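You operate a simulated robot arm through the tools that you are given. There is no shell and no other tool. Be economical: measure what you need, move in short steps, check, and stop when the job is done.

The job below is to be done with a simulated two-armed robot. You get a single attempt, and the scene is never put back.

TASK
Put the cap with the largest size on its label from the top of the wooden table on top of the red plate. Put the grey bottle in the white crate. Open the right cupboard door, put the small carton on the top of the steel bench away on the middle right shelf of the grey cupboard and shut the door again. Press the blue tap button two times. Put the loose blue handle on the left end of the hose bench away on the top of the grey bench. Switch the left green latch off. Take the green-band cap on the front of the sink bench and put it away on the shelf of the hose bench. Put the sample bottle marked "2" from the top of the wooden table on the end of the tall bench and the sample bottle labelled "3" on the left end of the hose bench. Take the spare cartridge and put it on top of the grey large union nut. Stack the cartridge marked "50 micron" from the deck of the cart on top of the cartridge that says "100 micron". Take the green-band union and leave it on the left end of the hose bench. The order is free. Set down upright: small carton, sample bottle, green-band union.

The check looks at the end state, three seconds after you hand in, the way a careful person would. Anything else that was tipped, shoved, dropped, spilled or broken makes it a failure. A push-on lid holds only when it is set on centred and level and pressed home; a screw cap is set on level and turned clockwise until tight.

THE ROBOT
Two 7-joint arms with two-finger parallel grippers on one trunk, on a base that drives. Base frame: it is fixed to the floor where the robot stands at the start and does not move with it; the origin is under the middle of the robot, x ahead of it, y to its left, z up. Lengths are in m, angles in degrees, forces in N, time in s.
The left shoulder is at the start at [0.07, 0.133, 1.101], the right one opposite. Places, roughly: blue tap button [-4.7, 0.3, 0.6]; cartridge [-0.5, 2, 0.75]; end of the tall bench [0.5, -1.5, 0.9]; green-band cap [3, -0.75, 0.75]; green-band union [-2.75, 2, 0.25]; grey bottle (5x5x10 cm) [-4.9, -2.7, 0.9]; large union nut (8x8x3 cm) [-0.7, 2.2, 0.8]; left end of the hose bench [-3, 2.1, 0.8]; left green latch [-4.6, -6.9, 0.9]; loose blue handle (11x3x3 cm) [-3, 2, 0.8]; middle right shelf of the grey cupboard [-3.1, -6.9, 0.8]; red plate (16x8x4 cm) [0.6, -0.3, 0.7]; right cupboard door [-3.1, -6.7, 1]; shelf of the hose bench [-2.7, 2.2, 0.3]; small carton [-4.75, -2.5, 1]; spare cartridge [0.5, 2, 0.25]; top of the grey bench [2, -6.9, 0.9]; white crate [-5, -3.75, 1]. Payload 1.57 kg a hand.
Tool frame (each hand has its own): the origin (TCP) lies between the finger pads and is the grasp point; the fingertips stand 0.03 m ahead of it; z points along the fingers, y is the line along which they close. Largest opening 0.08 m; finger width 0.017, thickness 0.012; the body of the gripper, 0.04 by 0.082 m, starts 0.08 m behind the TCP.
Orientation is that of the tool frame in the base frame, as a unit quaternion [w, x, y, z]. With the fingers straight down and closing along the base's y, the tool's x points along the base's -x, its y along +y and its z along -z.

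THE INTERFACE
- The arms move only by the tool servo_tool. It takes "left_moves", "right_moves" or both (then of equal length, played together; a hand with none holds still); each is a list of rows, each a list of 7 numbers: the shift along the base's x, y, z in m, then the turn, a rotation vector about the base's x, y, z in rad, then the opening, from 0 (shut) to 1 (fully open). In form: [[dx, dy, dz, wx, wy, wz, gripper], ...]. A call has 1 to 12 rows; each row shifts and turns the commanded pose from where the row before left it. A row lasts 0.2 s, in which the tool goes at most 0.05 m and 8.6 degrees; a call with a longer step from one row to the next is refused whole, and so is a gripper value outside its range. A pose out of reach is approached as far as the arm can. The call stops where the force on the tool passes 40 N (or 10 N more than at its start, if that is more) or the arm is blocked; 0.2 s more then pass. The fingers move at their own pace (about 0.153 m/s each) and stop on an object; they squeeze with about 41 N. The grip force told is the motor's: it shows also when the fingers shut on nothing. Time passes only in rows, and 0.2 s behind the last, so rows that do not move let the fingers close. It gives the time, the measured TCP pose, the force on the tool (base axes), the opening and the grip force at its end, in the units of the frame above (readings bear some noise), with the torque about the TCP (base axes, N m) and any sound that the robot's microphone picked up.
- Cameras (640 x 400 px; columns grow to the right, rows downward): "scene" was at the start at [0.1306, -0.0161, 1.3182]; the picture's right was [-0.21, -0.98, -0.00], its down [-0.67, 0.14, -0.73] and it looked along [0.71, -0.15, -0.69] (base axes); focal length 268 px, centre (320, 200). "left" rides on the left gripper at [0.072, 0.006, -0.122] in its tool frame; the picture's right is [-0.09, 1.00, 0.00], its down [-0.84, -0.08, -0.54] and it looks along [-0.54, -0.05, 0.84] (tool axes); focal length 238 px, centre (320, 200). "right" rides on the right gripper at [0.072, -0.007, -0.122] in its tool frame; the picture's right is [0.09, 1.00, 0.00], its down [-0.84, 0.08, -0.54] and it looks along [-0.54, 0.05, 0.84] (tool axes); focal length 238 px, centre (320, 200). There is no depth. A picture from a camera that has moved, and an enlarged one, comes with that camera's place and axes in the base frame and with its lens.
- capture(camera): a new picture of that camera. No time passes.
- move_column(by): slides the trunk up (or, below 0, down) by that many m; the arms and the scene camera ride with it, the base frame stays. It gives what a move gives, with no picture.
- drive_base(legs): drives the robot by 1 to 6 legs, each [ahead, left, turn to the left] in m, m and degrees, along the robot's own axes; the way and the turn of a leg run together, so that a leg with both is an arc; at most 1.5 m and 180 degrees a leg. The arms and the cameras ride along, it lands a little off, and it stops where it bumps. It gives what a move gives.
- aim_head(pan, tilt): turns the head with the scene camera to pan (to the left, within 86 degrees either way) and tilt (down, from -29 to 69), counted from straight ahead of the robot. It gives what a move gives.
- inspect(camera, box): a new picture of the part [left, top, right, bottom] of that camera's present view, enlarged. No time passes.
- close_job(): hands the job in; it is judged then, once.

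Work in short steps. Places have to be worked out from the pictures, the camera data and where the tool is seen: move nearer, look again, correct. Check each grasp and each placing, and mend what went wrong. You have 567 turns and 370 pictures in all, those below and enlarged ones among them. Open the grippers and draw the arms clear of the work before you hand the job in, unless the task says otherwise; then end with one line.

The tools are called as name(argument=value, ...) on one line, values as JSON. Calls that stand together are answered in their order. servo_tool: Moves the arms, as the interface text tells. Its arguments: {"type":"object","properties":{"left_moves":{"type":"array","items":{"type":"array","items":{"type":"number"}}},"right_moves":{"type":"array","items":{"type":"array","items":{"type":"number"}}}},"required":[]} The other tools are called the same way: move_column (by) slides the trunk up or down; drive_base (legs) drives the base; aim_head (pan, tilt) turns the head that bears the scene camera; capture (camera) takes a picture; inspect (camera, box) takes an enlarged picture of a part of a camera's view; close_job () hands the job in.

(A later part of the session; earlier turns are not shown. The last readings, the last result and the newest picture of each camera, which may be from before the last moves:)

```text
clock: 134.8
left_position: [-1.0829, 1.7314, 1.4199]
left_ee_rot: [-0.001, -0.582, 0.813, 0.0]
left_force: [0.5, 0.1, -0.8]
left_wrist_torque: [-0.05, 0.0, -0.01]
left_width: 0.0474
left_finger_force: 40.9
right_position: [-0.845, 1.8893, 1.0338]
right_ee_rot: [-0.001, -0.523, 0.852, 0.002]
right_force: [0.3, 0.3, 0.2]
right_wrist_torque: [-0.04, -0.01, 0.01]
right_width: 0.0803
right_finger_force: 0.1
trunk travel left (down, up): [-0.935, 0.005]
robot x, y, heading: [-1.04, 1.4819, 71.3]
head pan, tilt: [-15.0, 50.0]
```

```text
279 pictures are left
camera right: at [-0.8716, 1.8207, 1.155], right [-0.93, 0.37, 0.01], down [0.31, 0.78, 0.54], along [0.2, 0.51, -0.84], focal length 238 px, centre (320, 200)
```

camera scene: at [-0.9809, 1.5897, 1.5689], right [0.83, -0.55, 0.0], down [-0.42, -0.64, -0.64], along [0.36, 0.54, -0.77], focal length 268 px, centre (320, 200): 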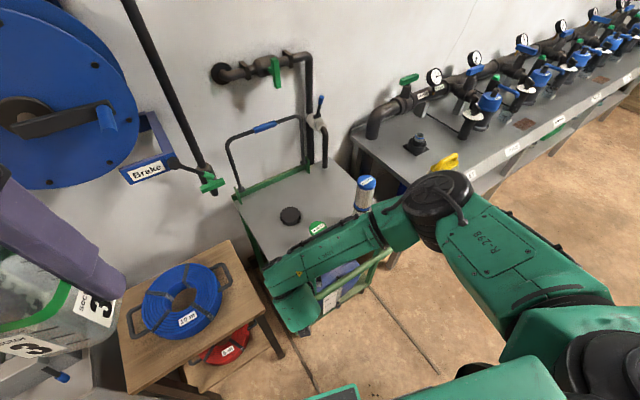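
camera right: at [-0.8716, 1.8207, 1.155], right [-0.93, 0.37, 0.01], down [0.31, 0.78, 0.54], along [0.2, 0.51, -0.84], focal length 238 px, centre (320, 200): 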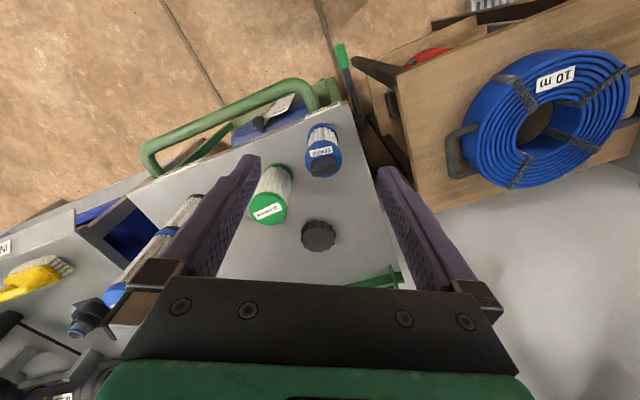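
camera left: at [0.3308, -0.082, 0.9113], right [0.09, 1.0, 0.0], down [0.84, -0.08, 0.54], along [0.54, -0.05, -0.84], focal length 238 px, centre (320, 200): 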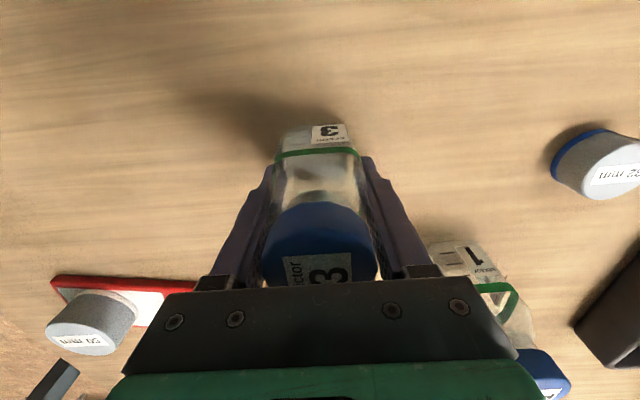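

Spare is at (-0.828, 1.947). I move over it, lower to z≈0.93 and check.

servo_tool(right_moves=[[0.009, 0.029, 0, 0, 0, 0, 1], [0.008, 0.029, -0.02, 0, 0, 0, 1], [0, 0, -0.04, 0, 0, 0, 1], [0, 0, -0.04, 0, 0, 0, 1]])

capture(camera="right")

```text
clock: 135.8
left_position: [-1.084, 1.7322, 1.42]
left_ee_rot: [-0.001, -0.583, 0.812, 0.0]
left_force: [-0.4, 0.0, -0.2]
left_wrist_torque: [-0.02, 0.04, 0.02]
left_width: 0.0472
left_finger_force: 41.3
right_position: [-0.8274, 1.9466, 0.9311]
right_ee_rot: [0.0, -0.523, 0.852, 0.003]
right_force: [-0.3, 0.7, -0.2]
right_wrist_torque: [0.04, -0.02, -0.01]
right_width: 0.0795
right_finger_force: 0.1
trunk travel left (down, up): [-0.935, 0.005]
robot x, y, heading: [-1.0402, 1.4771, 71.1]
head pan, tilt: [-15.0, 50.0]
```

```text
278 pictures are left
camera right: at [-0.8544, 1.8775, 1.0534], right [-0.93, 0.37, 0.0], down [0.31, 0.78, 0.55], along [0.2, 0.51, -0.84], focal length 238 px, centre (320, 200)
```

right: 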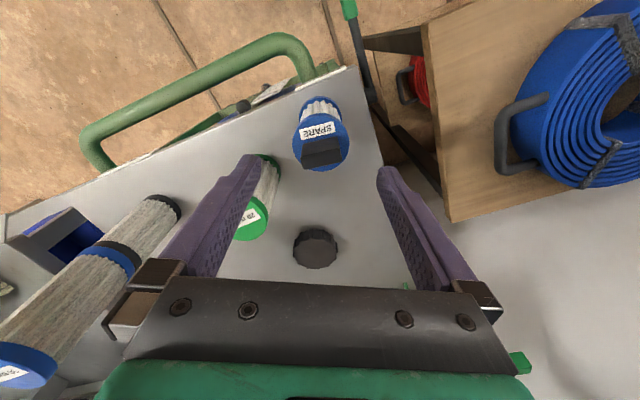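

Centred. I descend to TCP 0.82 and grip.

servo_tool(right_moves=[[0, 0, -0.04, 0, 0, 0, 1], [0, 0, -0.04, 0, 0, 0, 1], [0, 0, -0.03, 0, 0, 0, 1], [0, 0, 0, 0, 0, 0, 0.3], [0, 0, 0, 0, 0, 0, 0.3], [0, 0, 0, 0, 0, 0, 0.3]])

capture(camera="right")

```text
clock: 137.2
left_position: [-1.0824, 1.7318, 1.4204]
left_ee_rot: [-0.002, -0.582, 0.813, 0.001]
left_force: [-0.5, -0.2, -1.3]
left_wrist_torque: [0.01, -0.03, 0.01]
left_width: 0.0471
left_finger_force: 41.0
right_position: [-0.8364, 1.9253, 0.8469]
right_ee_rot: [0.0, -0.523, 0.852, 0.004]
right_force: [-0.5, 0.2, 0.4]
right_wrist_torque: [0.03, -0.02, 0.02]
right_width: 0.0241
right_finger_force: 0.1
right hand out of reach, approached as far as the arm can: row 2, 3
trunk travel left (down, up): [-0.935, 0.005]
robot x, y, heading: [-1.0395, 1.4757, 71.3]
head pan, tilt: [-15.0, 50.0]
```

```text
277 pictures are left
camera right: at [-0.8634, 1.8575, 0.9684], right [-0.93, 0.37, 0.0], down [0.31, 0.78, 0.55], along [0.2, 0.51, -0.84], focal length 238 px, centre (320, 200)
```

right: 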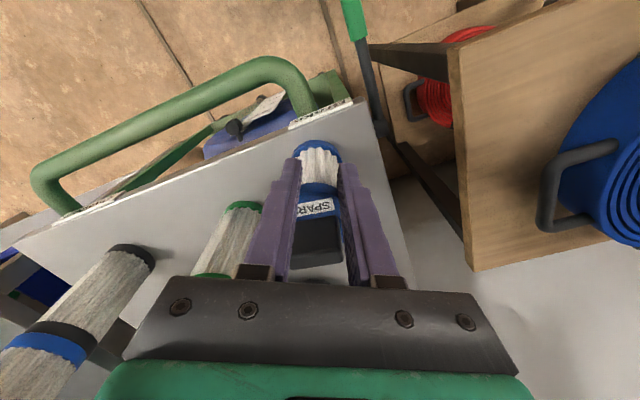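

Reach ran out (column too high) and the fingers closed in front of the cartridge, without contact. I open, rise, and lower the column 0.2 m.

servo_tool(right_moves=[[0, 0, 0, 0, 0, 0, 1], [0, 0, 0, 0, 0, 0, 1], [0, 0, 0.04, 0, 0, 0, 1], [0, 0, 0.04, 0, 0, 0, 1], [0, 0, 0.04, 0, 0, 0, 1], [0, 0, 0.04, 0, 0, 0, 1], [0, 0, 0.04, 0, 0, 0, 1], [0, 0, 0.04, 0, 0, 0, 1], [0, 0, 0.03, 0, 0, 0, 1]])

move_column(by=-0.22)

capture(camera="right")

```text
clock: 139.2
left_position: [-1.0837, 1.7318, 1.4188]
left_ee_rot: [-0.001, -0.583, 0.812, 0.001]
left_force: [0.1, -0.5, -0.8]
left_wrist_torque: [0.02, 0.01, -0.02]
left_width: 0.0472
left_finger_force: 40.6
right_position: [-0.8378, 1.9242, 1.1185]
right_ee_rot: [0.001, -0.522, 0.853, 0.002]
right_force: [-0.6, -0.8, -0.5]
right_wrist_torque: [0.03, 0.03, -0.02]
right_width: 0.0799
right_finger_force: 0.1
trunk travel left (down, up): [-0.935, 0.005]
robot x, y, heading: [-1.0376, 1.4805, 71.5]
head pan, tilt: [-15.0, 50.0]
```

```text
clock: 141.5
left_position: [-1.0828, 1.7319, 1.1999]
left_ee_rot: [-0.002, -0.583, 0.812, 0.001]
left_force: [-0.7, 0.7, -0.7]
left_wrist_torque: [0.02, 0.02, 0.0]
left_width: 0.0474
left_finger_force: 41.1
right_position: [-0.839, 1.9248, 0.8985]
right_ee_rot: [0.001, -0.522, 0.853, 0.003]
right_force: [0.3, -1.1, 0.0]
right_wrist_torque: [-0.02, 0.03, 0.01]
right_width: 0.0802
right_finger_force: 0.0
trunk travel left (down, up): [-0.715, 0.225]
robot x, y, heading: [-1.0372, 1.4767, 71.4]
head pan, tilt: [-15.0, 50.0]
```

```text
276 pictures are left
camera right: at [-0.8646, 1.8565, 1.019], right [-0.93, 0.37, 0.0], down [0.31, 0.78, 0.55], along [0.2, 0.51, -0.84], focal length 238 px, centre (320, 200)
```

right: 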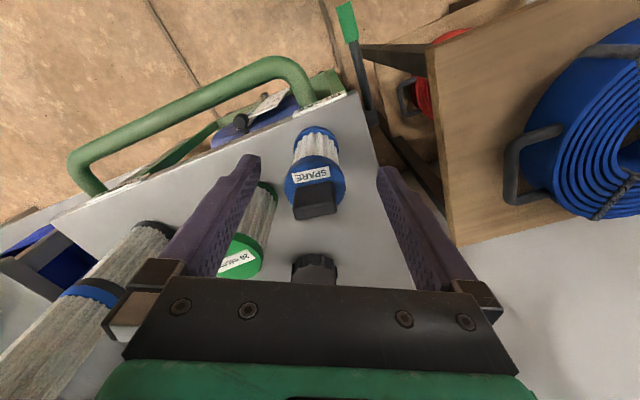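

Spare reads (-0.826, 1.946). I align, descend and grip.

servo_tool(right_moves=[[0.013, 0.021, 0, 0, 0, 0, 1], [0, 0, -0.04, 0, 0, 0, 1], [0, 0, -0.036, 0, 0, 0, 1], [0, 0, 0, 0, 0, 0, 1]])

capture(camera="right")

```text
clock: 142.5
left_position: [-1.084, 1.7308, 1.2004]
left_ee_rot: [-0.002, -0.583, 0.812, 0.0]
left_force: [0.0, -0.3, -1.3]
left_wrist_torque: [-0.01, 0.0, 0.0]
left_width: 0.047
left_finger_force: 40.9
right_position: [-0.8241, 1.947, 0.8211]
right_ee_rot: [0.0, -0.522, 0.853, 0.002]
right_force: [-0.8, 0.1, 0.4]
right_wrist_torque: [0.0, -0.02, 0.02]
right_width: 0.0799
right_finger_force: 0.1
trunk travel left (down, up): [-0.715, 0.225]
robot x, y, heading: [-1.0381, 1.476, 71.2]
head pan, tilt: [-15.0, 50.0]
```

```text
275 pictures are left
camera right: at [-0.8507, 1.8783, 0.9418], right [-0.93, 0.37, 0.0], down [0.31, 0.78, 0.55], along [0.2, 0.51, -0.84], focal length 238 px, centre (320, 200)
```

right: 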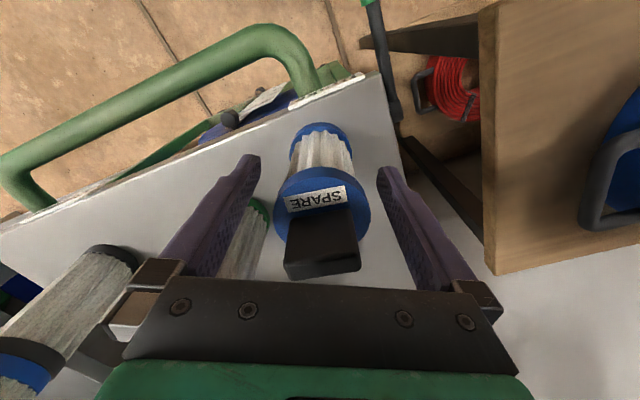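

Centred around the cartridge. I close and lift.

servo_tool(right_moves=[[0, 0, 0, 0, 0, 0, 0.4], [0, 0, 0, 0, 0, 0, 0.4], [0, 0, 0, 0, 0, 0, 0.4], [0, 0, 0.03, 0, 0, 0, 0.4], [0, 0, 0.04, 0, 0, 0, 0.4], [0, 0, 0.04, 0, 0, 0, 0.4], [0, 0, 0.04, 0, 0, 0, 0.4]])

aim_head(pan=-10, tilt=45)

capture(camera="right")

capture(camera="scene")

```text
clock: 144.1
left_position: [-1.0843, 1.7307, 1.1993]
left_ee_rot: [0.0, -0.583, 0.813, 0.0]
left_force: [-0.6, -0.3, -0.3]
left_wrist_torque: [0.02, 0.03, -0.02]
left_width: 0.0469
left_finger_force: 41.5
right_position: [-0.8268, 1.9451, 0.9741]
right_ee_rot: [0.001, -0.523, 0.852, 0.003]
right_force: [0.3, -0.3, -0.6]
right_wrist_torque: [0.04, -0.01, 0.0]
right_width: 0.0514
right_finger_force: 41.3
trunk travel left (down, up): [-0.715, 0.225]
robot x, y, heading: [-1.0397, 1.4759, 71.4]
head pan, tilt: [-15.0, 50.0]
```

```text
clock: 144.7
left_position: [-1.0838, 1.7322, 1.2001]
left_ee_rot: [-0.002, -0.583, 0.812, 0.0]
left_force: [0.0, -0.4, -0.4]
left_wrist_torque: [0.02, 0.0, -0.01]
left_width: 0.0469
left_finger_force: 41.1
right_position: [-0.8262, 1.946, 0.9739]
right_ee_rot: [0.001, -0.522, 0.853, 0.003]
right_force: [-0.4, 0.0, -1.0]
right_wrist_torque: [-0.01, 0.0, 0.02]
right_width: 0.0514
right_finger_force: 40.7
trunk travel left (down, up): [-0.715, 0.225]
robot x, y, heading: [-1.038, 1.4781, 71.2]
head pan, tilt: [-10.0, 45.0]
```

```text
274 pictures are left
camera right: at [-0.8523, 1.8773, 1.0938], right [-0.93, 0.37, 0.0], down [0.31, 0.78, 0.55], along [0.2, 0.51, -0.84], focal length 238 px, centre (320, 200)
```

right: 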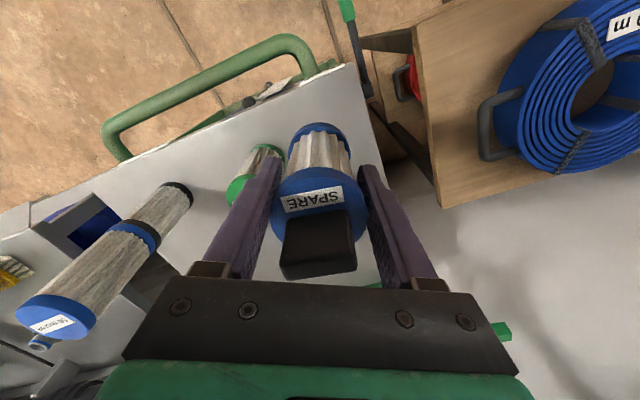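

```text
273 pictures are left
camera scene: at [-0.9845, 1.5976, 1.3558], right [0.88, -0.48, 0.0], down [-0.34, -0.62, -0.71], along [0.34, 0.62, -0.71], focal length 268 px, centre (320, 200)
```

scene: 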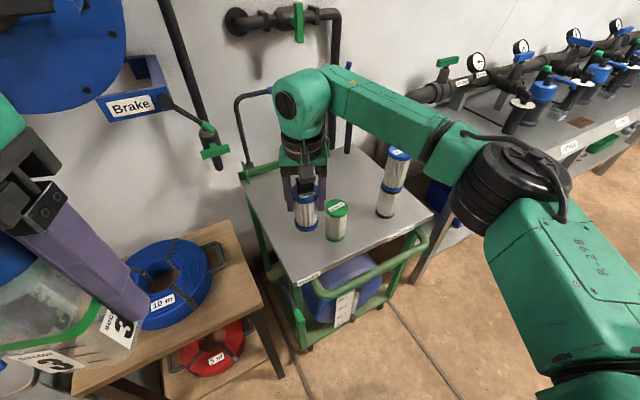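

Held firmly. I drive forward 8 cm so the arm is more stretched (elbow in), then move above the nut at safe height to inspect forearm clearance.

drive_base(legs=[[0.09, 0, 0]])

servo_tool(right_moves=[[0.02, 0.04, 0.02, 0, 0, 0, 0.4], [0.02, 0.04, 0, 0, 0, 0, 0.4], [0.015, 0.03, 0, 0, 0, 0, 0.4]])

capture(camera="right")

capture(camera="scene")

```text
clock: 145.8
left_position: [-1.0554, 1.8159, 1.2006]
left_ee_rot: [0.0, -0.582, 0.813, 0.002]
left_force: [0.1, 0.2, -1.0]
left_wrist_torque: [-0.01, 0.01, 0.03]
left_width: 0.0472
left_finger_force: 40.7
right_position: [-0.7978, 2.0296, 0.9738]
right_ee_rot: [0.002, -0.522, 0.853, 0.004]
right_force: [0.5, 0.1, -1.0]
right_wrist_torque: [-0.02, -0.01, 0.02]
right_width: 0.0516
right_finger_force: 41.0
trunk travel left (down, up): [-0.715, 0.225]
robot x, y, heading: [-1.0093, 1.5622, 71.0]
head pan, tilt: [-10.0, 45.0]
```

```text
clock: 146.6
left_position: [-1.0521, 1.8169, 1.2002]
left_ee_rot: [-0.002, -0.583, 0.813, 0.001]
left_force: [-0.9, -0.6, -0.8]
left_wrist_torque: [-0.03, 0.03, 0.01]
left_width: 0.0471
left_finger_force: 40.9
right_position: [-0.7514, 2.0994, 0.9882]
right_ee_rot: [0.001, -0.522, 0.853, 0.004]
right_force: [0.8, 0.5, -0.6]
right_wrist_torque: [0.01, 0.05, -0.01]
right_width: 0.0517
right_finger_force: 41.8
right hand out of reach, approached as far as the arm can: row 2, 3
trunk travel left (down, up): [-0.715, 0.225]
robot x, y, heading: [-1.0119, 1.5639, 71.2]
head pan, tilt: [-10.0, 45.0]
```

```text
272 pictures are left
camera right: at [-0.7779, 2.0306, 1.1089], right [-0.93, 0.37, 0.01], down [0.31, 0.78, 0.55], along [0.2, 0.51, -0.84], focal length 238 px, centre (320, 200)
```

right: 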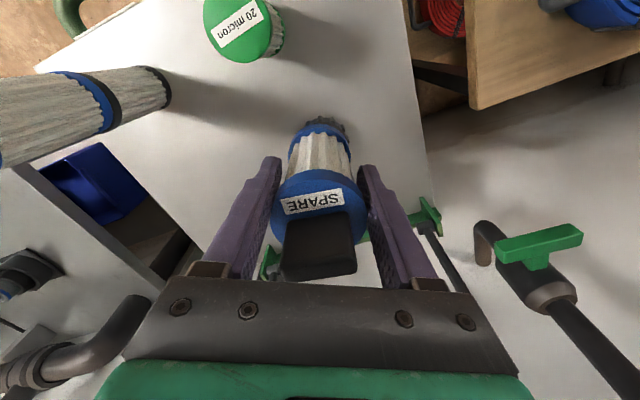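

```text
271 pictures are left
camera scene: at [-0.9519, 1.6822, 1.3557], right [0.88, -0.48, 0.0], down [-0.34, -0.62, -0.71], along [0.34, 0.62, -0.71], focal length 268 px, centre (320, 200)
```

scene: 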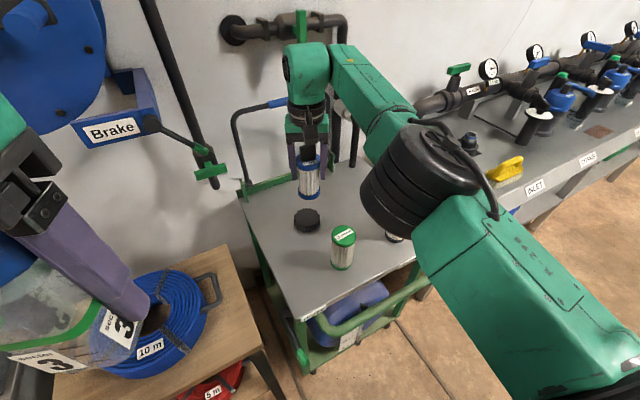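

When stretched, the elbow and forearm lie over x≈-0.73, well away from the stack. I drive forward 6 cm more and finish aligning over the nut.

drive_base(legs=[[0.07, 0.0, 0]])

capture(camera="right")

capture(camera="scene")

```text
clock: 147.7
left_position: [-1.0332, 1.8794, 1.2008]
left_ee_rot: [0.001, -0.583, 0.812, 0.002]
left_force: [-0.7, 0.1, -1.2]
left_wrist_torque: [0.03, -0.02, -0.03]
left_width: 0.0474
left_finger_force: 40.8
right_position: [-0.7342, 2.1631, 0.99]
right_ee_rot: [0.002, -0.523, 0.852, 0.004]
right_force: [0.1, 0.3, -0.6]
right_wrist_torque: [0.01, 0.01, 0.0]
right_width: 0.0516
right_finger_force: 40.4
trunk travel left (down, up): [-0.715, 0.225]
robot x, y, heading: [-0.9885, 1.6265, 71.3]
head pan, tilt: [-10.0, 45.0]
```

```text
270 pictures are left
camera right: at [-0.76, 2.0935, 1.1114], right [-0.93, 0.37, 0.0], down [0.31, 0.78, 0.55], along [0.2, 0.51, -0.84], focal length 238 px, centre (320, 200)
```

right: 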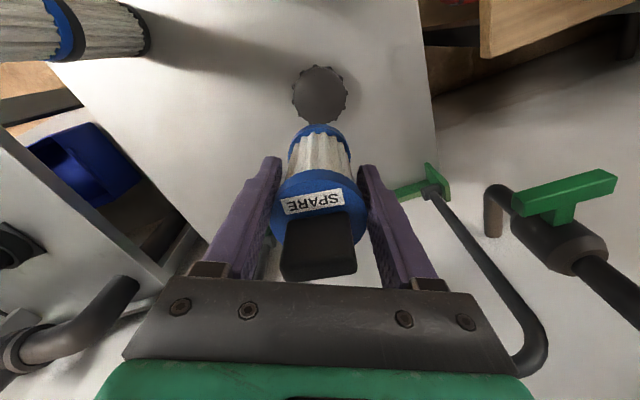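

```text
269 pictures are left
camera scene: at [-0.9347, 1.7444, 1.3563], right [0.88, -0.48, 0.0], down [-0.34, -0.62, -0.71], along [0.34, 0.62, -0.71], focal length 268 px, centre (320, 200)
```

scene: 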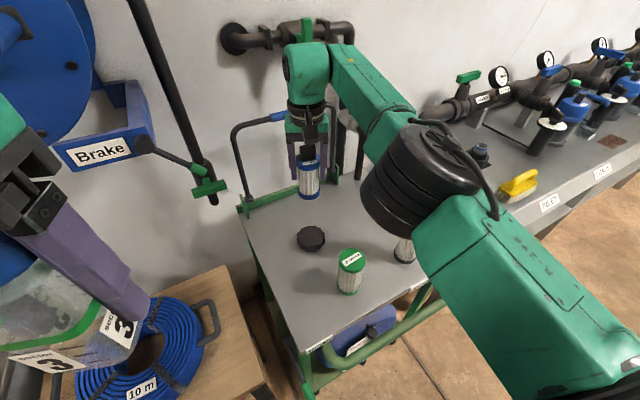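

The nut reads (-0.739, 2.145). I shift (-5, -18) mm and lower to about 2 cm above it.

servo_tool(right_moves=[[-0.005, -0.018, -0.02, 0, 0, 0, 0.4], [0, 0, -0.04, 0, 0, 0, 0.4], [0, 0, -0.04, 0, 0, 0, 0.4], [0, 0, -0.015, 0, 0, 0, 0.4]])

capture(camera="right")

capture(camera="scene")

```text
clock: 148.7
left_position: [-1.0315, 1.8812, 1.1999]
left_ee_rot: [0.0, -0.583, 0.813, 0.001]
left_force: [-0.9, -0.1, -0.3]
left_wrist_torque: [-0.01, 0.02, -0.01]
left_width: 0.047
left_finger_force: 41.3
right_position: [-0.7388, 2.1477, 0.8741]
right_ee_rot: [0.001, -0.522, 0.853, 0.004]
right_force: [0.7, 0.4, -0.3]
right_wrist_torque: [-0.01, 0.03, 0.03]
right_width: 0.0514
right_finger_force: 41.3
trunk travel left (down, up): [-0.715, 0.225]
robot x, y, heading: [-0.9864, 1.629, 71.3]
head pan, tilt: [-10.0, 45.0]
```

```text
268 pictures are left
camera right: at [-0.7641, 2.0781, 0.9947], right [-0.93, 0.37, 0.01], down [0.31, 0.78, 0.55], along [0.2, 0.51, -0.84], focal length 238 px, centre (320, 200)
```

right: 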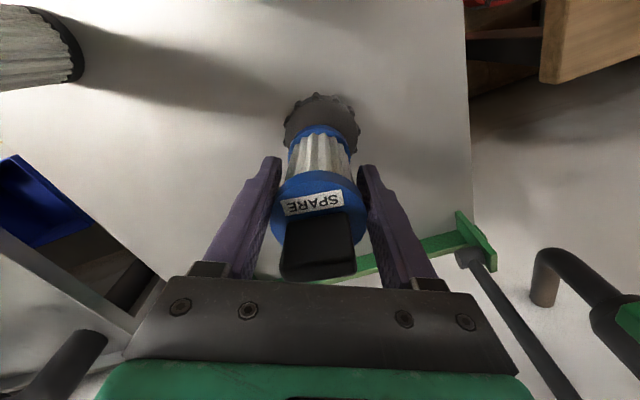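

```text
267 pictures are left
camera scene: at [-0.9329, 1.7469, 1.3559], right [0.88, -0.48, 0.0], down [-0.34, -0.62, -0.71], along [0.34, 0.62, -0.71], focal length 268 px, centre (320, 200)
```

scene: 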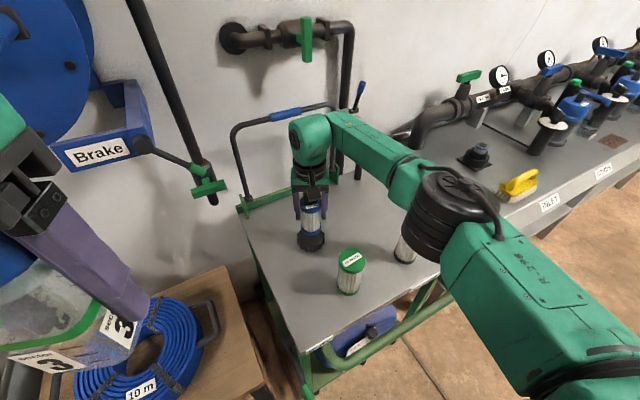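

The cartridge is well centred over the nut. I lower to contact in small steps.

servo_tool(right_moves=[[0, 0, -0.01, 0, 0, 0, 0.4], [0, 0, -0.006, 0, 0, 0, 0.4], [0, 0, -0.003, 0, 0, 0, 0.4]])

servo_tool(right_moves=[[0, 0, -0.003, 0, 0, 0, 0.4], [0, 0, -0.002, 0, 0, 0, 0.4]])

```text
clock: 149.4
left_position: [-1.0327, 1.882, 1.2007]
left_ee_rot: [0.0, -0.583, 0.813, 0.001]
left_force: [0.5, 0.2, -0.9]
left_wrist_torque: [0.03, -0.03, 0.02]
left_width: 0.0471
left_finger_force: 40.7
right_position: [-0.7379, 2.1463, 0.8546]
right_ee_rot: [0.001, -0.522, 0.853, 0.003]
right_force: [-0.3, 0.2, -0.8]
right_wrist_torque: [-0.01, -0.01, -0.03]
right_width: 0.0515
right_finger_force: 40.4
trunk travel left (down, up): [-0.715, 0.225]
robot x, y, heading: [-0.9885, 1.6277, 71.0]
head pan, tilt: [-10.0, 45.0]
```

```text
clock: 150.1
left_position: [-1.0323, 1.8824, 1.1999]
left_ee_rot: [0.0, -0.583, 0.812, 0.001]
left_force: [0.0, 0.2, -0.1]
left_wrist_torque: [0.0, 0.03, 0.03]
left_width: 0.0472
left_finger_force: 40.9
right_position: [-0.7378, 2.1467, 0.8489]
right_ee_rot: [0.001, -0.522, 0.853, 0.004]
right_force: [-0.4, -0.2, 0.7]
right_wrist_torque: [-0.01, -0.06, -0.02]
right_width: 0.0514
right_finger_force: 40.9
trunk travel left (down, up): [-0.715, 0.225]
robot x, y, heading: [-0.9899, 1.6306, 71.5]
head pan, tilt: [-10.0, 45.0]
```

servo_tool(right_moves=[[0, 0, -0.002, 0, 0, 0, 0.4], [0, 0, -0.002, 0, 0, 0, 0.4]])

inspect(camera="right", box=[230, 60, 410, 180])

```text
clock: 150.7
left_position: [-1.0336, 1.8792, 1.2015]
left_ee_rot: [0.0, -0.583, 0.813, 0.001]
left_force: [-0.7, -0.1, -0.5]
left_wrist_torque: [-0.03, -0.02, 0.04]
left_width: 0.0469
left_finger_force: 41.0
right_position: [-0.7375, 2.146, 0.8493]
right_ee_rot: [0.003, -0.522, 0.853, 0.007]
right_force: [3.3, 3.8, 20.9]
right_wrist_torque: [0.18, -0.49, 0.07]
right_width: 0.0516
right_finger_force: 40.8
trunk travel left (down, up): [-0.715, 0.225]
robot x, y, heading: [-0.9886, 1.6268, 71.4]
head pan, tilt: [-10.0, 45.0]
```

```text
3.33 times, centred on (320, 120) of right
camera zoom: at [-0.7644, 2.0765, 0.9702], right [-0.93, 0.37, 0.01], down [0.31, 0.77, 0.55], along [0.2, 0.52, -0.83], focal length 794 px, centre (320, 467)
```

zoom: 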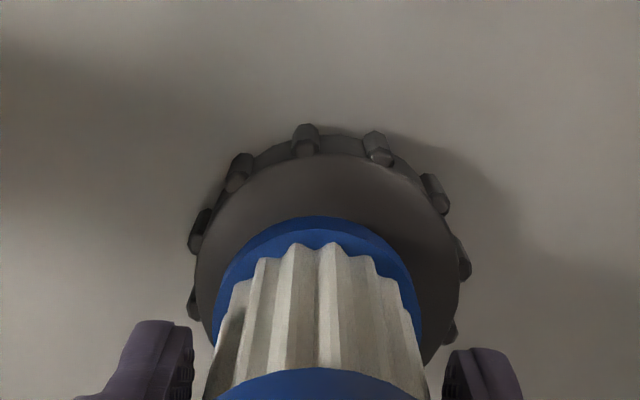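

Seated and centred. I ease off, release and rise vertically.

servo_tool(right_moves=[[0, 0, 0.003, 0, 0, 0, 0.4], [0, 0, 0, 0, 0, 0, 1], [0, 0, 0, 0, 0, 0, 1], [0, 0, 0, 0, 0, 0, 1], [0, 0, 0.03, 0, 0, 0, 1], [0, 0, 0.04, 0, 0, 0, 1], [0, 0, 0.04, 0, 0, 0, 1], [0, 0, 0.04, 0, 0, 0, 1]])

capture(camera="right")

capture(camera="scene")

```text
clock: 152.4
left_position: [-1.033, 1.8812, 1.1992]
left_ee_rot: [0.0, -0.583, 0.813, 0.001]
left_force: [-0.7, -0.1, -0.6]
left_wrist_torque: [0.01, -0.04, -0.01]
left_width: 0.0471
left_finger_force: 41.0
right_position: [-0.7366, 2.147, 0.9986]
right_ee_rot: [0.001, -0.523, 0.853, 0.003]
right_force: [0.0, -0.3, 0.2]
right_wrist_torque: [-0.02, 0.01, 0.02]
right_width: 0.0802
right_finger_force: 0.0
trunk travel left (down, up): [-0.715, 0.225]
robot x, y, heading: [-0.9883, 1.6309, 71.2]
head pan, tilt: [-10.0, 45.0]
```

```text
265 pictures are left
camera right: at [-0.763, 2.0785, 1.12], right [-0.93, 0.37, 0.0], down [0.31, 0.78, 0.55], along [0.2, 0.51, -0.84], focal length 238 px, centre (320, 200)
```

right: 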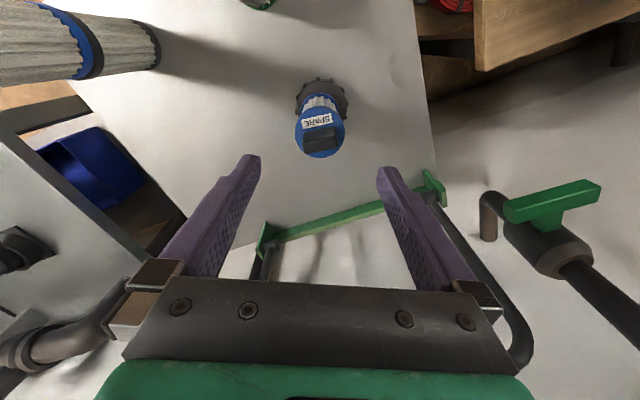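

```text
264 pictures are left
camera scene: at [-0.9343, 1.747, 1.3559], right [0.88, -0.48, 0.0], down [-0.34, -0.62, -0.71], along [0.34, 0.62, -0.71], focal length 268 px, centre (320, 200)
```

scene: 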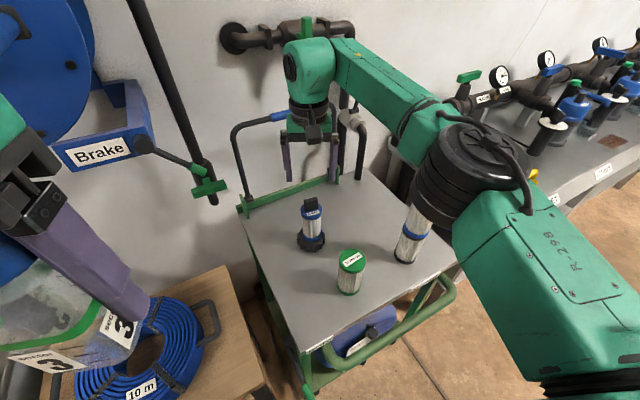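

The spare stands on the nut and the stack is intact. I raise the column, back away, tuck the right arm and head for the sink bench.

move_column(by=0.2)

drive_base(legs=[[-0.47, 0, 0]])

servo_tool(right_moves=[[0.008, -0.043, -0.02, 0, 0, 0, 1], [0.008, -0.043, -0.02, 0, 0, 0, 1], [0.008, -0.043, -0.02, 0, 0, 0, 1], [0.008, -0.043, -0.02, 0, 0, 0, 1], [0.008, -0.043, -0.02, 0, 0, 0, 1], [0.008, -0.043, 0, 0, 0, 0, 1], [0.0, -0.043, 0, 0, 0, 0, 1]])

capture(camera="scene")

```text
clock: 154.6
left_position: [-1.0323, 1.8827, 1.4003]
left_ee_rot: [0.0, -0.583, 0.812, 0.001]
left_force: [-0.8, -0.5, -1.0]
left_wrist_torque: [-0.03, 0.01, -0.01]
left_width: 0.0471
left_finger_force: 40.2
right_position: [-0.736, 2.148, 1.1979]
right_ee_rot: [0.001, -0.523, 0.853, 0.004]
right_force: [-0.3, -0.5, -0.4]
right_wrist_torque: [0.04, -0.04, -0.01]
right_width: 0.0798
right_finger_force: 0.1
trunk travel left (down, up): [-0.915, 0.025]
robot x, y, heading: [-0.9887, 1.6296, 71.2]
head pan, tilt: [-10.0, 45.0]
```

```text
clock: 157.4
left_position: [-1.1833, 1.4424, 1.3984]
left_ee_rot: [-0.001, -0.582, 0.813, 0.0]
left_force: [0.5, -0.1, -1.3]
left_wrist_torque: [-0.04, 0.0, 0.0]
left_width: 0.0472
left_finger_force: 41.2
right_position: [-0.886, 1.7076, 1.1967]
right_ee_rot: [0.0, -0.522, 0.853, 0.003]
right_force: [0.2, -0.1, -0.3]
right_wrist_torque: [-0.02, 0.01, 0.01]
right_width: 0.0799
right_finger_force: 0.1
trunk travel left (down, up): [-0.915, 0.025]
robot x, y, heading: [-1.1392, 1.1871, 71.4]
head pan, tilt: [-10.0, 45.0]
```

```text
clock: 159.0
left_position: [-1.1829, 1.4359, 1.4002]
left_ee_rot: [0.001, -0.583, 0.812, 0.002]
left_force: [0.5, -0.8, -1.0]
left_wrist_torque: [0.03, -0.04, -0.02]
left_width: 0.0472
left_finger_force: 41.2
right_position: [-0.838, 1.402, 1.0981]
right_ee_rot: [0.002, -0.523, 0.852, 0.004]
right_force: [0.2, -0.1, -0.5]
right_wrist_torque: [0.05, 0.0, -0.02]
right_width: 0.0798
right_finger_force: 0.0
trunk travel left (down, up): [-0.915, 0.025]
robot x, y, heading: [-1.1386, 1.1825, 71.0]
head pan, tilt: [-10.0, 45.0]
```

```text
263 pictures are left
camera scene: at [-1.0846, 1.3016, 1.5562], right [0.88, -0.48, 0.0], down [-0.34, -0.62, -0.71], along [0.34, 0.62, -0.71], focal length 268 px, centre (320, 200)
```

scene: 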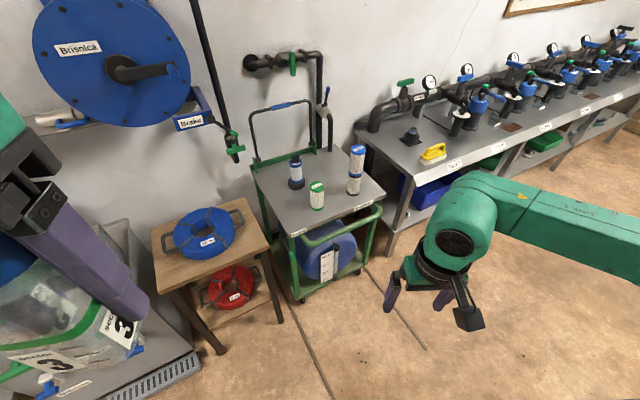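

Cart area is fine. I turn to face +x and drive along the corridor at y≈1.2.

drive_base(legs=[[0, 0, -71], [1.5, 0, 0], [1.5, 0, 0]])

aim_head(pan=-30, tilt=30)

capture(camera="scene")

```text
clock: 176.7
left_position: [2.1361, 1.37, 1.4007]
left_ee_rot: [0.0, -0.012, 1.0, 0.001]
left_force: [-0.3, 1.0, -1.3]
left_wrist_torque: [0.03, 0.0, 0.0]
left_width: 0.0469
left_finger_force: 41.1
right_position: [2.222, 1.0357, 1.0974]
right_ee_rot: [0.003, 0.06, 0.998, 0.001]
right_force: [0.0, -0.5, -0.2]
right_wrist_torque: [0.02, -0.03, -0.01]
right_width: 0.08
right_finger_force: 0.0
trunk travel left (down, up): [-0.915, 0.025]
robot x, y, heading: [1.9127, 1.243, 1.3]
head pan, tilt: [-10.0, 45.0]
```

```text
clock: 177.6
left_position: [2.1369, 1.3705, 1.3993]
left_ee_rot: [0.0, -0.012, 1.0, 0.001]
left_force: [-0.2, 0.1, -0.5]
left_wrist_torque: [0.02, -0.02, 0.0]
left_width: 0.0472
left_finger_force: 41.1
right_position: [2.223, 1.035, 1.0968]
right_ee_rot: [0.003, 0.061, 0.998, 0.002]
right_force: [1.2, -0.1, 1.0]
right_wrist_torque: [0.0, 0.02, 0.0]
right_width: 0.0801
right_finger_force: 0.1
trunk travel left (down, up): [-0.915, 0.025]
robot x, y, heading: [1.9122, 1.2435, 1.4]
head pan, tilt: [-30.0, 30.0]
```

```text
262 pictures are left
camera scene: at [2.0422, 1.2009, 1.5784], right [-0.48, -0.88, 0.0], down [-0.44, 0.24, -0.87], along [0.76, -0.41, -0.5], focal length 268 px, centre (320, 200)
```

scene: 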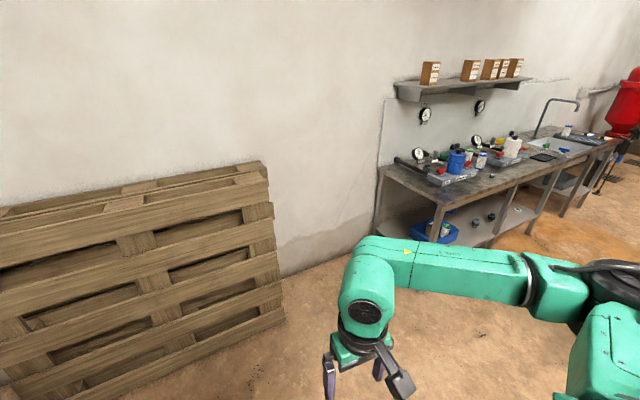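

I strafe right 1.75 m to get in front of the sink bench.

drive_base(legs=[[0, -1.4, 0], [0.3, -0.4, 0]])

aim_head(pan=0, tilt=40)

capture(camera="scene")

```text
clock: 187.0
left_position: [2.4914, -0.3871, 1.4014]
left_ee_rot: [0.0, -0.021, 1.0, 0.0]
left_force: [0.5, 0.6, 0.2]
left_wrist_torque: [-0.04, -0.01, 0.01]
left_width: 0.0469
left_finger_force: 40.8
right_position: [2.5844, -0.7199, 1.0972]
right_ee_rot: [0.004, 0.051, 0.999, 0.001]
right_force: [-0.1, 0.4, 1.0]
right_wrist_torque: [-0.02, -0.01, 0.0]
right_width: 0.08
right_finger_force: 0.2
trunk travel left (down, up): [-0.915, 0.025]
robot x, y, heading: [2.2728, -0.5213, 3.0]
head pan, tilt: [-30.0, 30.0]
```

```text
clock: 187.9
left_position: [2.4936, -0.3887, 1.3996]
left_ee_rot: [0.0, -0.021, 1.0, 0.0]
left_force: [-0.2, 0.0, -1.0]
left_wrist_torque: [-0.01, -0.01, 0.0]
left_width: 0.0472
left_finger_force: 40.9
right_position: [2.5848, -0.7222, 1.0965]
right_ee_rot: [0.003, 0.05, 0.999, 0.002]
right_force: [0.6, -0.7, 0.9]
right_wrist_torque: [-0.03, 0.0, -0.01]
right_width: 0.0802
right_finger_force: 0.0
trunk travel left (down, up): [-0.915, 0.025]
robot x, y, heading: [2.2751, -0.5202, 2.5]
head pan, tilt: [0.0, 40.0]
```

```text
261 pictures are left
camera scene: at [2.4064, -0.5154, 1.5631], right [0.04, -1.0, 0.0], down [-0.64, -0.03, -0.77], along [0.77, 0.03, -0.64], focal length 268 px, centre (320, 200)
```

scene: 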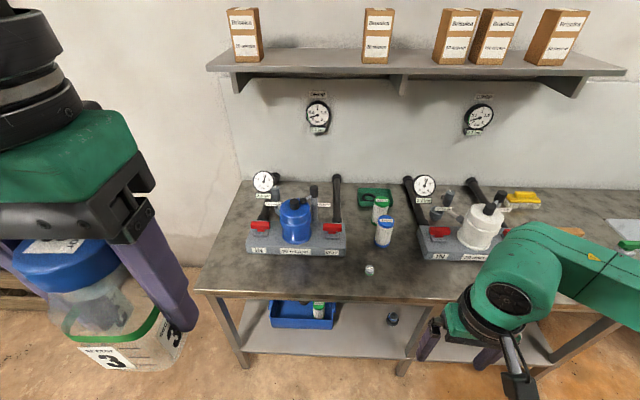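

I zoom on the small item at the front edge of the bench.

inspect(camera="scene", box=[310, 190, 450, 300])

inspect(camera="scene", box=[250, 280, 470, 380])

```text
3.64 times, centred on (380, 245) of scene
camera zoom: at [2.4064, -0.5154, 1.5631], right [0.04, -1.0, 0.0], down [-0.64, -0.03, -0.77], along [0.77, 0.03, -0.64], focal length 976 px, centre (102, 36)
```

zoom: 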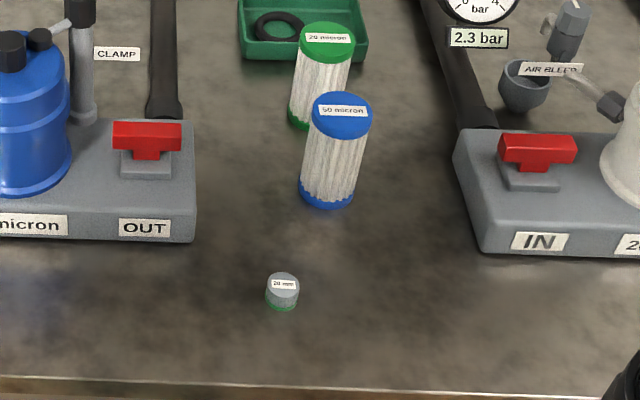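

```text
2.91 times, centred on (360, 330) of scene
camera zoom: at [2.4064, -0.5154, 1.5631], right [0.04, -1.0, 0.0], down [-0.64, -0.03, -0.77], along [0.77, 0.03, -0.64], focal length 781 px, centre (204, -178)
```

zoom: 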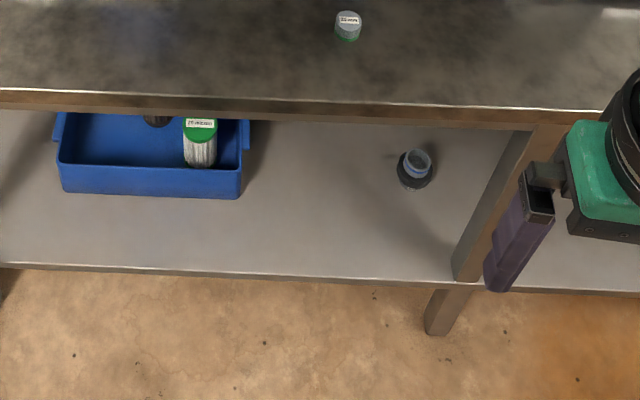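

The green-band cap ("20 mm") is at about (2.99, -0.67). I lower the column a bit, then drive forward 0.2 m.

move_column(by=-0.1)

drive_base(legs=[[0.2, 0.03, -2.5]])

servo_tool(right_moves=[[0.03, 0.02, 0.0, 0, 0, 0, 1], [0.03, 0.02, 0.0, 0, 0, 0, 1], [0.03, 0.02, 0.0, 0, 0, 0, 1], [0.03, 0.0, 0, 0, 0, 0, 1]])

capture(camera="right")

capture(camera="scene")

```text
clock: 189.3
left_position: [2.4924, -0.3884, 1.3002]
left_ee_rot: [0.0, -0.021, 1.0, 0.0]
left_force: [0.9, -0.3, -0.7]
left_wrist_torque: [0.02, 0.04, 0.02]
left_width: 0.0471
left_finger_force: 41.2
right_position: [2.585, -0.7211, 0.9971]
right_ee_rot: [0.002, 0.05, 0.999, 0.003]
right_force: [0.5, -0.4, -0.6]
right_wrist_torque: [0.0, 0.01, -0.01]
right_width: 0.08
right_finger_force: 0.0
trunk travel left (down, up): [-0.815, 0.125]
robot x, y, heading: [2.2751, -0.5201, 2.7]
head pan, tilt: [0.0, 40.0]
```

```text
clock: 190.9
left_position: [2.6963, -0.363, 1.2999]
left_ee_rot: [0.002, 0.0, 1.0, 0.001]
left_force: [-0.5, 0.2, -0.3]
left_wrist_torque: [0.0, 0.0, 0.05]
left_width: 0.0469
left_finger_force: 41.0
right_position: [2.7767, -0.7015, 0.9976]
right_ee_rot: [0.003, 0.071, 0.997, 0.002]
right_force: [-0.7, -0.1, 0.5]
right_wrist_torque: [0.03, -0.02, 0.01]
right_width: 0.0803
right_finger_force: 0.0
trunk travel left (down, up): [-0.815, 0.125]
robot x, y, heading: [2.475, -0.4894, 0.2]
head pan, tilt: [0.0, 40.0]
```

```text
clock: 191.9
left_position: [2.7002, -0.3631, 1.2987]
left_ee_rot: [0.0, -0.001, 1.0, 0.0]
left_force: [0.4, 0.6, 0.4]
left_wrist_torque: [0.0, 0.02, -0.02]
left_width: 0.047
left_finger_force: 40.8
right_position: [2.9, -0.6412, 0.9966]
right_ee_rot: [0.003, 0.07, 0.998, 0.003]
right_force: [0.5, -0.2, 0.4]
right_wrist_torque: [-0.02, 0.0, 0.04]
right_width: 0.0798
right_finger_force: 0.2
trunk travel left (down, up): [-0.815, 0.125]
robot x, y, heading: [2.4729, -0.4878, 0.2]
head pan, tilt: [0.0, 40.0]
```

```text
258 pictures are left
camera right: at [2.8277, -0.6388, 1.1179], right [0.05, 1.0, 0.0], down [0.84, -0.04, 0.55], along [0.55, -0.02, -0.84], focal length 238 px, centre (320, 200)
```

right: 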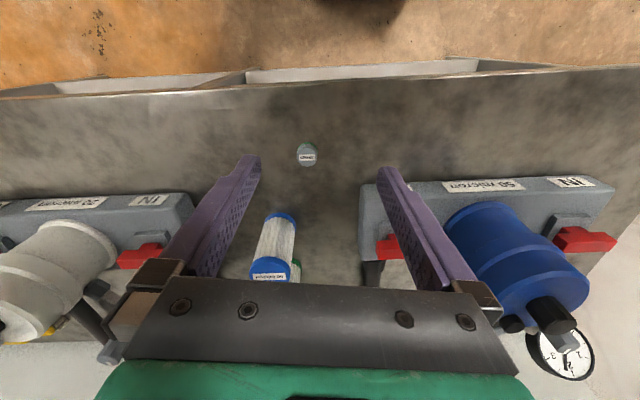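

```text
257 pictures are left
camera scene: at [2.6094, -0.4857, 1.463], right [0.0, -1.0, 0.0], down [-0.64, 0.0, -0.77], along [0.77, 0.0, -0.64], focal length 268 px, centre (320, 200)
```

scene: 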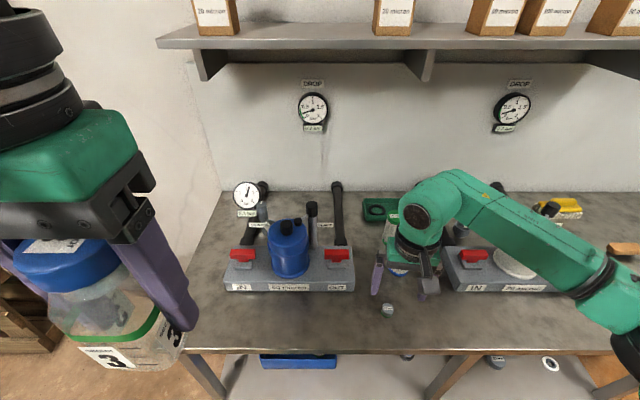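

The cap is at (2.971, -0.664), top z≈0.777, with the cartridge 11 cm behind it. I move above it and look again.

servo_tool(right_moves=[[0.035, -0.011, -0.02, 0, 0, 0, 1], [0.036, -0.012, -0.03, 0, 0, 0, 1], [0, 0, -0.04, 0, 0, 0, 1], [0, 0, -0.035, 0, 0, 0, 1]])

capture(camera="right")

```text
clock: 192.9
left_position: [2.7001, -0.3636, 1.2996]
left_ee_rot: [0.0, -0.001, 1.0, 0.001]
left_force: [1.5, 0.7, -0.4]
left_wrist_torque: [0.01, 0.0, -0.01]
left_width: 0.0474
left_finger_force: 41.1
right_position: [2.97, -0.6628, 0.8709]
right_ee_rot: [0.003, 0.071, 0.997, 0.002]
right_force: [0.0, 0.3, 0.1]
right_wrist_torque: [0.01, 0.0, 0.03]
right_width: 0.08
right_finger_force: 0.0
trunk travel left (down, up): [-0.815, 0.125]
robot x, y, heading: [2.4728, -0.4903, 0.0]
head pan, tilt: [0.0, 40.0]
```

```text
256 pictures are left
camera right: at [2.8978, -0.6615, 0.992], right [0.05, 1.0, 0.0], down [0.84, -0.04, 0.55], along [0.55, -0.02, -0.84], focal length 238 px, centre (320, 200)
```

right: 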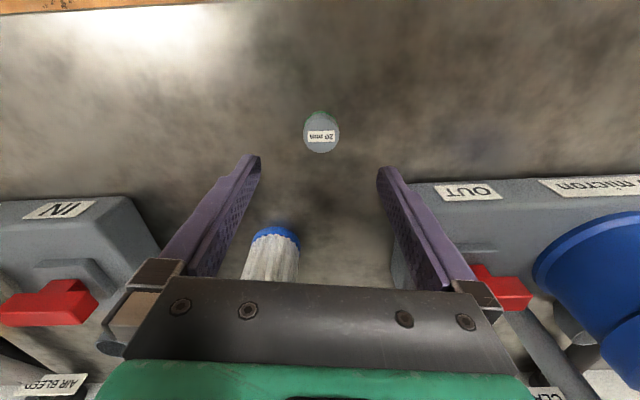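

Nearly aligned. I descend to 0.81 and look again.

servo_tool(right_moves=[[-0.003, 0.0, -0.03, 0, 0, 0, 1], [0, 0, -0.03, 0, 0, 0, 1]])

capture(camera="right")

```text
clock: 193.5
left_position: [2.7012, -0.3625, 1.3006]
left_ee_rot: [-0.001, 0.0, 1.0, 0.001]
left_force: [0.6, -0.2, -0.6]
left_wrist_torque: [-0.02, -0.02, 0.0]
left_width: 0.047
left_finger_force: 41.0
right_position: [2.9671, -0.6623, 0.8111]
right_ee_rot: [0.003, 0.071, 0.997, 0.002]
right_force: [-0.7, 0.0, 0.0]
right_wrist_torque: [0.0, 0.0, -0.04]
right_width: 0.0799
right_finger_force: 0.1
trunk travel left (down, up): [-0.815, 0.125]
robot x, y, heading: [2.4724, -0.4835, -0.1]
head pan, tilt: [0.0, 40.0]
```

```text
255 pictures are left
camera right: at [2.895, -0.661, 0.932], right [0.05, 1.0, 0.0], down [0.84, -0.04, 0.55], along [0.55, -0.02, -0.84], focal length 238 px, centre (320, 200)
```

right: 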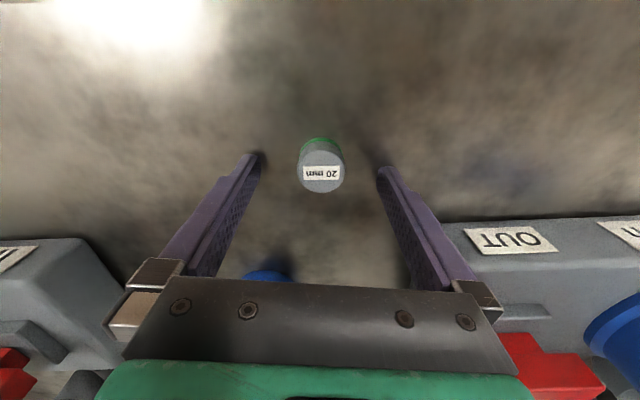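

Cap centred. I go down 2 cm, grip and lift.

servo_tool(right_moves=[[0, 0, -0.012, 0, 0, 0, 1], [0, 0, -0.01, 0, 0, 0, 1], [0, 0, 0, 0, 0, 0, 0.1], [0, 0, 0, 0, 0, 0, 0.1], [0, 0, 0, 0, 0, 0, 0.1], [0, 0, 0.03, 0, 0, 0, 0.1], [0, 0, 0.04, 0, 0, 0, 0.1], [0, 0, 0.04, 0, 0, 0, 0.1], [0, 0, 0.04, 0, 0, 0, 0.1]])

capture(camera="right")

```text
clock: 193.9
left_position: [2.6929, -0.3611, 1.3006]
left_ee_rot: [0.002, -0.001, 1.0, 0.0]
left_force: [0.9, -0.1, -0.6]
left_wrist_torque: [-0.02, 0.07, -0.03]
left_width: 0.0468
left_finger_force: 41.1
right_position: [2.967, -0.6623, 0.8108]
right_ee_rot: [0.008, 0.073, 0.997, 0.004]
right_force: [-20.4, 0.2, 31.2]
right_wrist_torque: [-1.29, 1.07, -0.61]
right_width: 0.0801
right_finger_force: 0.1
trunk travel left (down, up): [-0.815, 0.125]
robot x, y, heading: [2.4741, -0.4848, 0.2]
head pan, tilt: [0.0, 40.0]
stopped in row 2 (right hand): the force on the tool passed its limit (the readings are from after the stop); the commanded pose is now the measured one
```

```text
254 pictures are left
camera right: at [2.893, -0.6608, 0.9307], right [0.05, 1.0, 0.01], down [0.83, -0.05, 0.55], along [0.55, -0.02, -0.83], focal length 238 px, centre (320, 200)
```

right: 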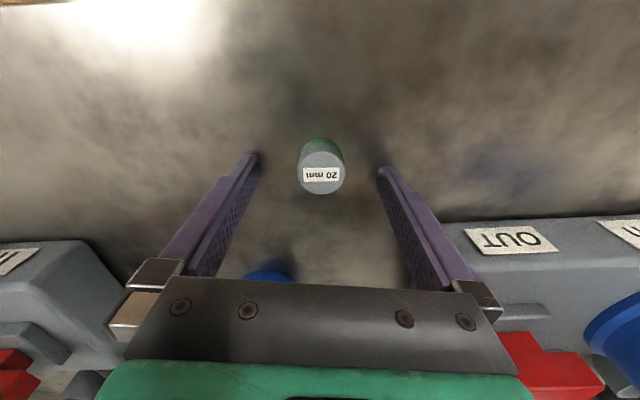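

The fingertips touched the bench: its surface is at z≈0.781, so the cap is ~1.2 cm nearer to me than assumed. I lift 1 cm, shift back 1.2 cm, go down 8 mm, and close.

servo_tool(right_moves=[[0, 0, 0.01, 0, 0, 0, 1], [-0.012, 0, 0, 0, 0, 0, 1], [0, 0, 0, 0, 0, 0, 1]])

capture(camera="right")

```text
clock: 194.7
left_position: [2.6993, -0.3638, 1.3001]
left_ee_rot: [-0.001, -0.001, 1.0, 0.001]
left_force: [-0.3, 0.6, -1.1]
left_wrist_torque: [-0.02, 0.0, -0.04]
left_width: 0.047
left_finger_force: 41.2
right_position: [2.9597, -0.6645, 0.8156]
right_ee_rot: [0.009, 0.072, 0.997, 0.004]
right_force: [-0.1, 0.2, 0.2]
right_wrist_torque: [0.03, 0.02, -0.01]
right_width: 0.0798
right_finger_force: 0.1
trunk travel left (down, up): [-0.815, 0.125]
robot x, y, heading: [2.4725, -0.4859, 0.1]
head pan, tilt: [0.0, 40.0]
```

```text
253 pictures are left
camera right: at [2.8848, -0.6624, 0.9356], right [0.05, 1.0, 0.01], down [0.83, -0.05, 0.56], along [0.56, -0.02, -0.83], focal length 238 px, centre (320, 200)
```

right: 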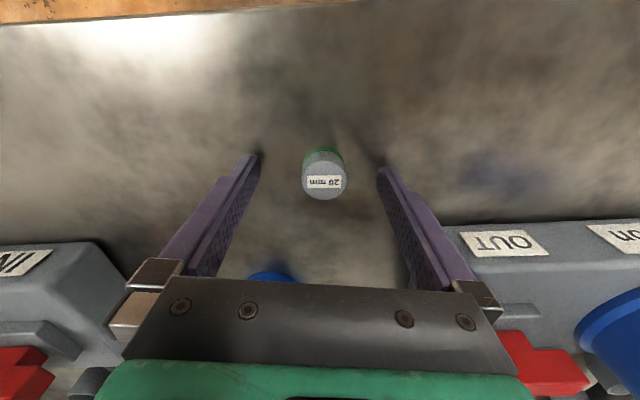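

Aligned now (top at v=180 as expected). I lower 3 mm, close and lift.

servo_tool(right_moves=[[0, 0.002, -0.002, 0, 0, 0, 1], [0, 0, 0, 0, 0, 0, 0.1], [0, 0, 0, 0, 0, 0, 0.1], [0, 0, 0, 0, 0, 0, 0.1], [0, 0, 0.03, 0, 0, 0, 0.1], [0, 0, 0.04, 0, 0, 0, 0.1], [0, 0, 0.04, 0, 0, 0, 0.1], [0, 0, 0.04, 0, 0, 0, 0.1]])

capture(camera="right")

```text
clock: 196.5
left_position: [2.6996, -0.3634, 1.3004]
left_ee_rot: [0.0, -0.001, 1.0, 0.001]
left_force: [0.6, 0.5, -0.5]
left_wrist_torque: [0.0, -0.03, -0.01]
left_width: 0.0471
left_finger_force: 41.0
right_position: [2.96, -0.6597, 0.9637]
right_ee_rot: [0.008, 0.071, 0.997, 0.004]
right_force: [0.7, 0.7, -0.4]
right_wrist_torque: [-0.01, 0.05, -0.03]
right_width: 0.0275
right_finger_force: 38.1
trunk travel left (down, up): [-0.815, 0.125]
robot x, y, heading: [2.4715, -0.488, 0.0]
head pan, tilt: [0.0, 40.0]
```

```text
252 pictures are left
camera right: at [2.886, -0.6586, 1.0822], right [0.05, 1.0, 0.01], down [0.83, -0.05, 0.56], along [0.56, -0.02, -0.83], focal length 238 px, centre (320, 200)
```

right: 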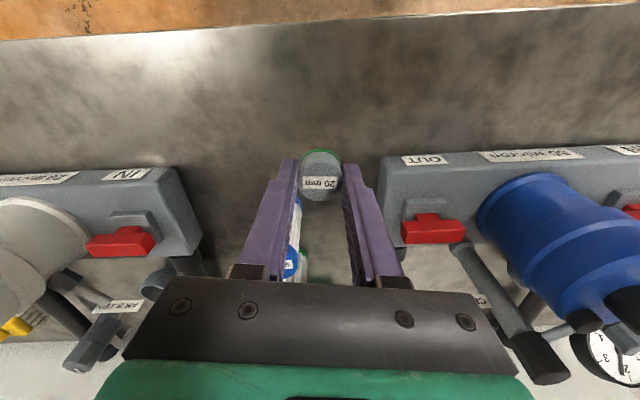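

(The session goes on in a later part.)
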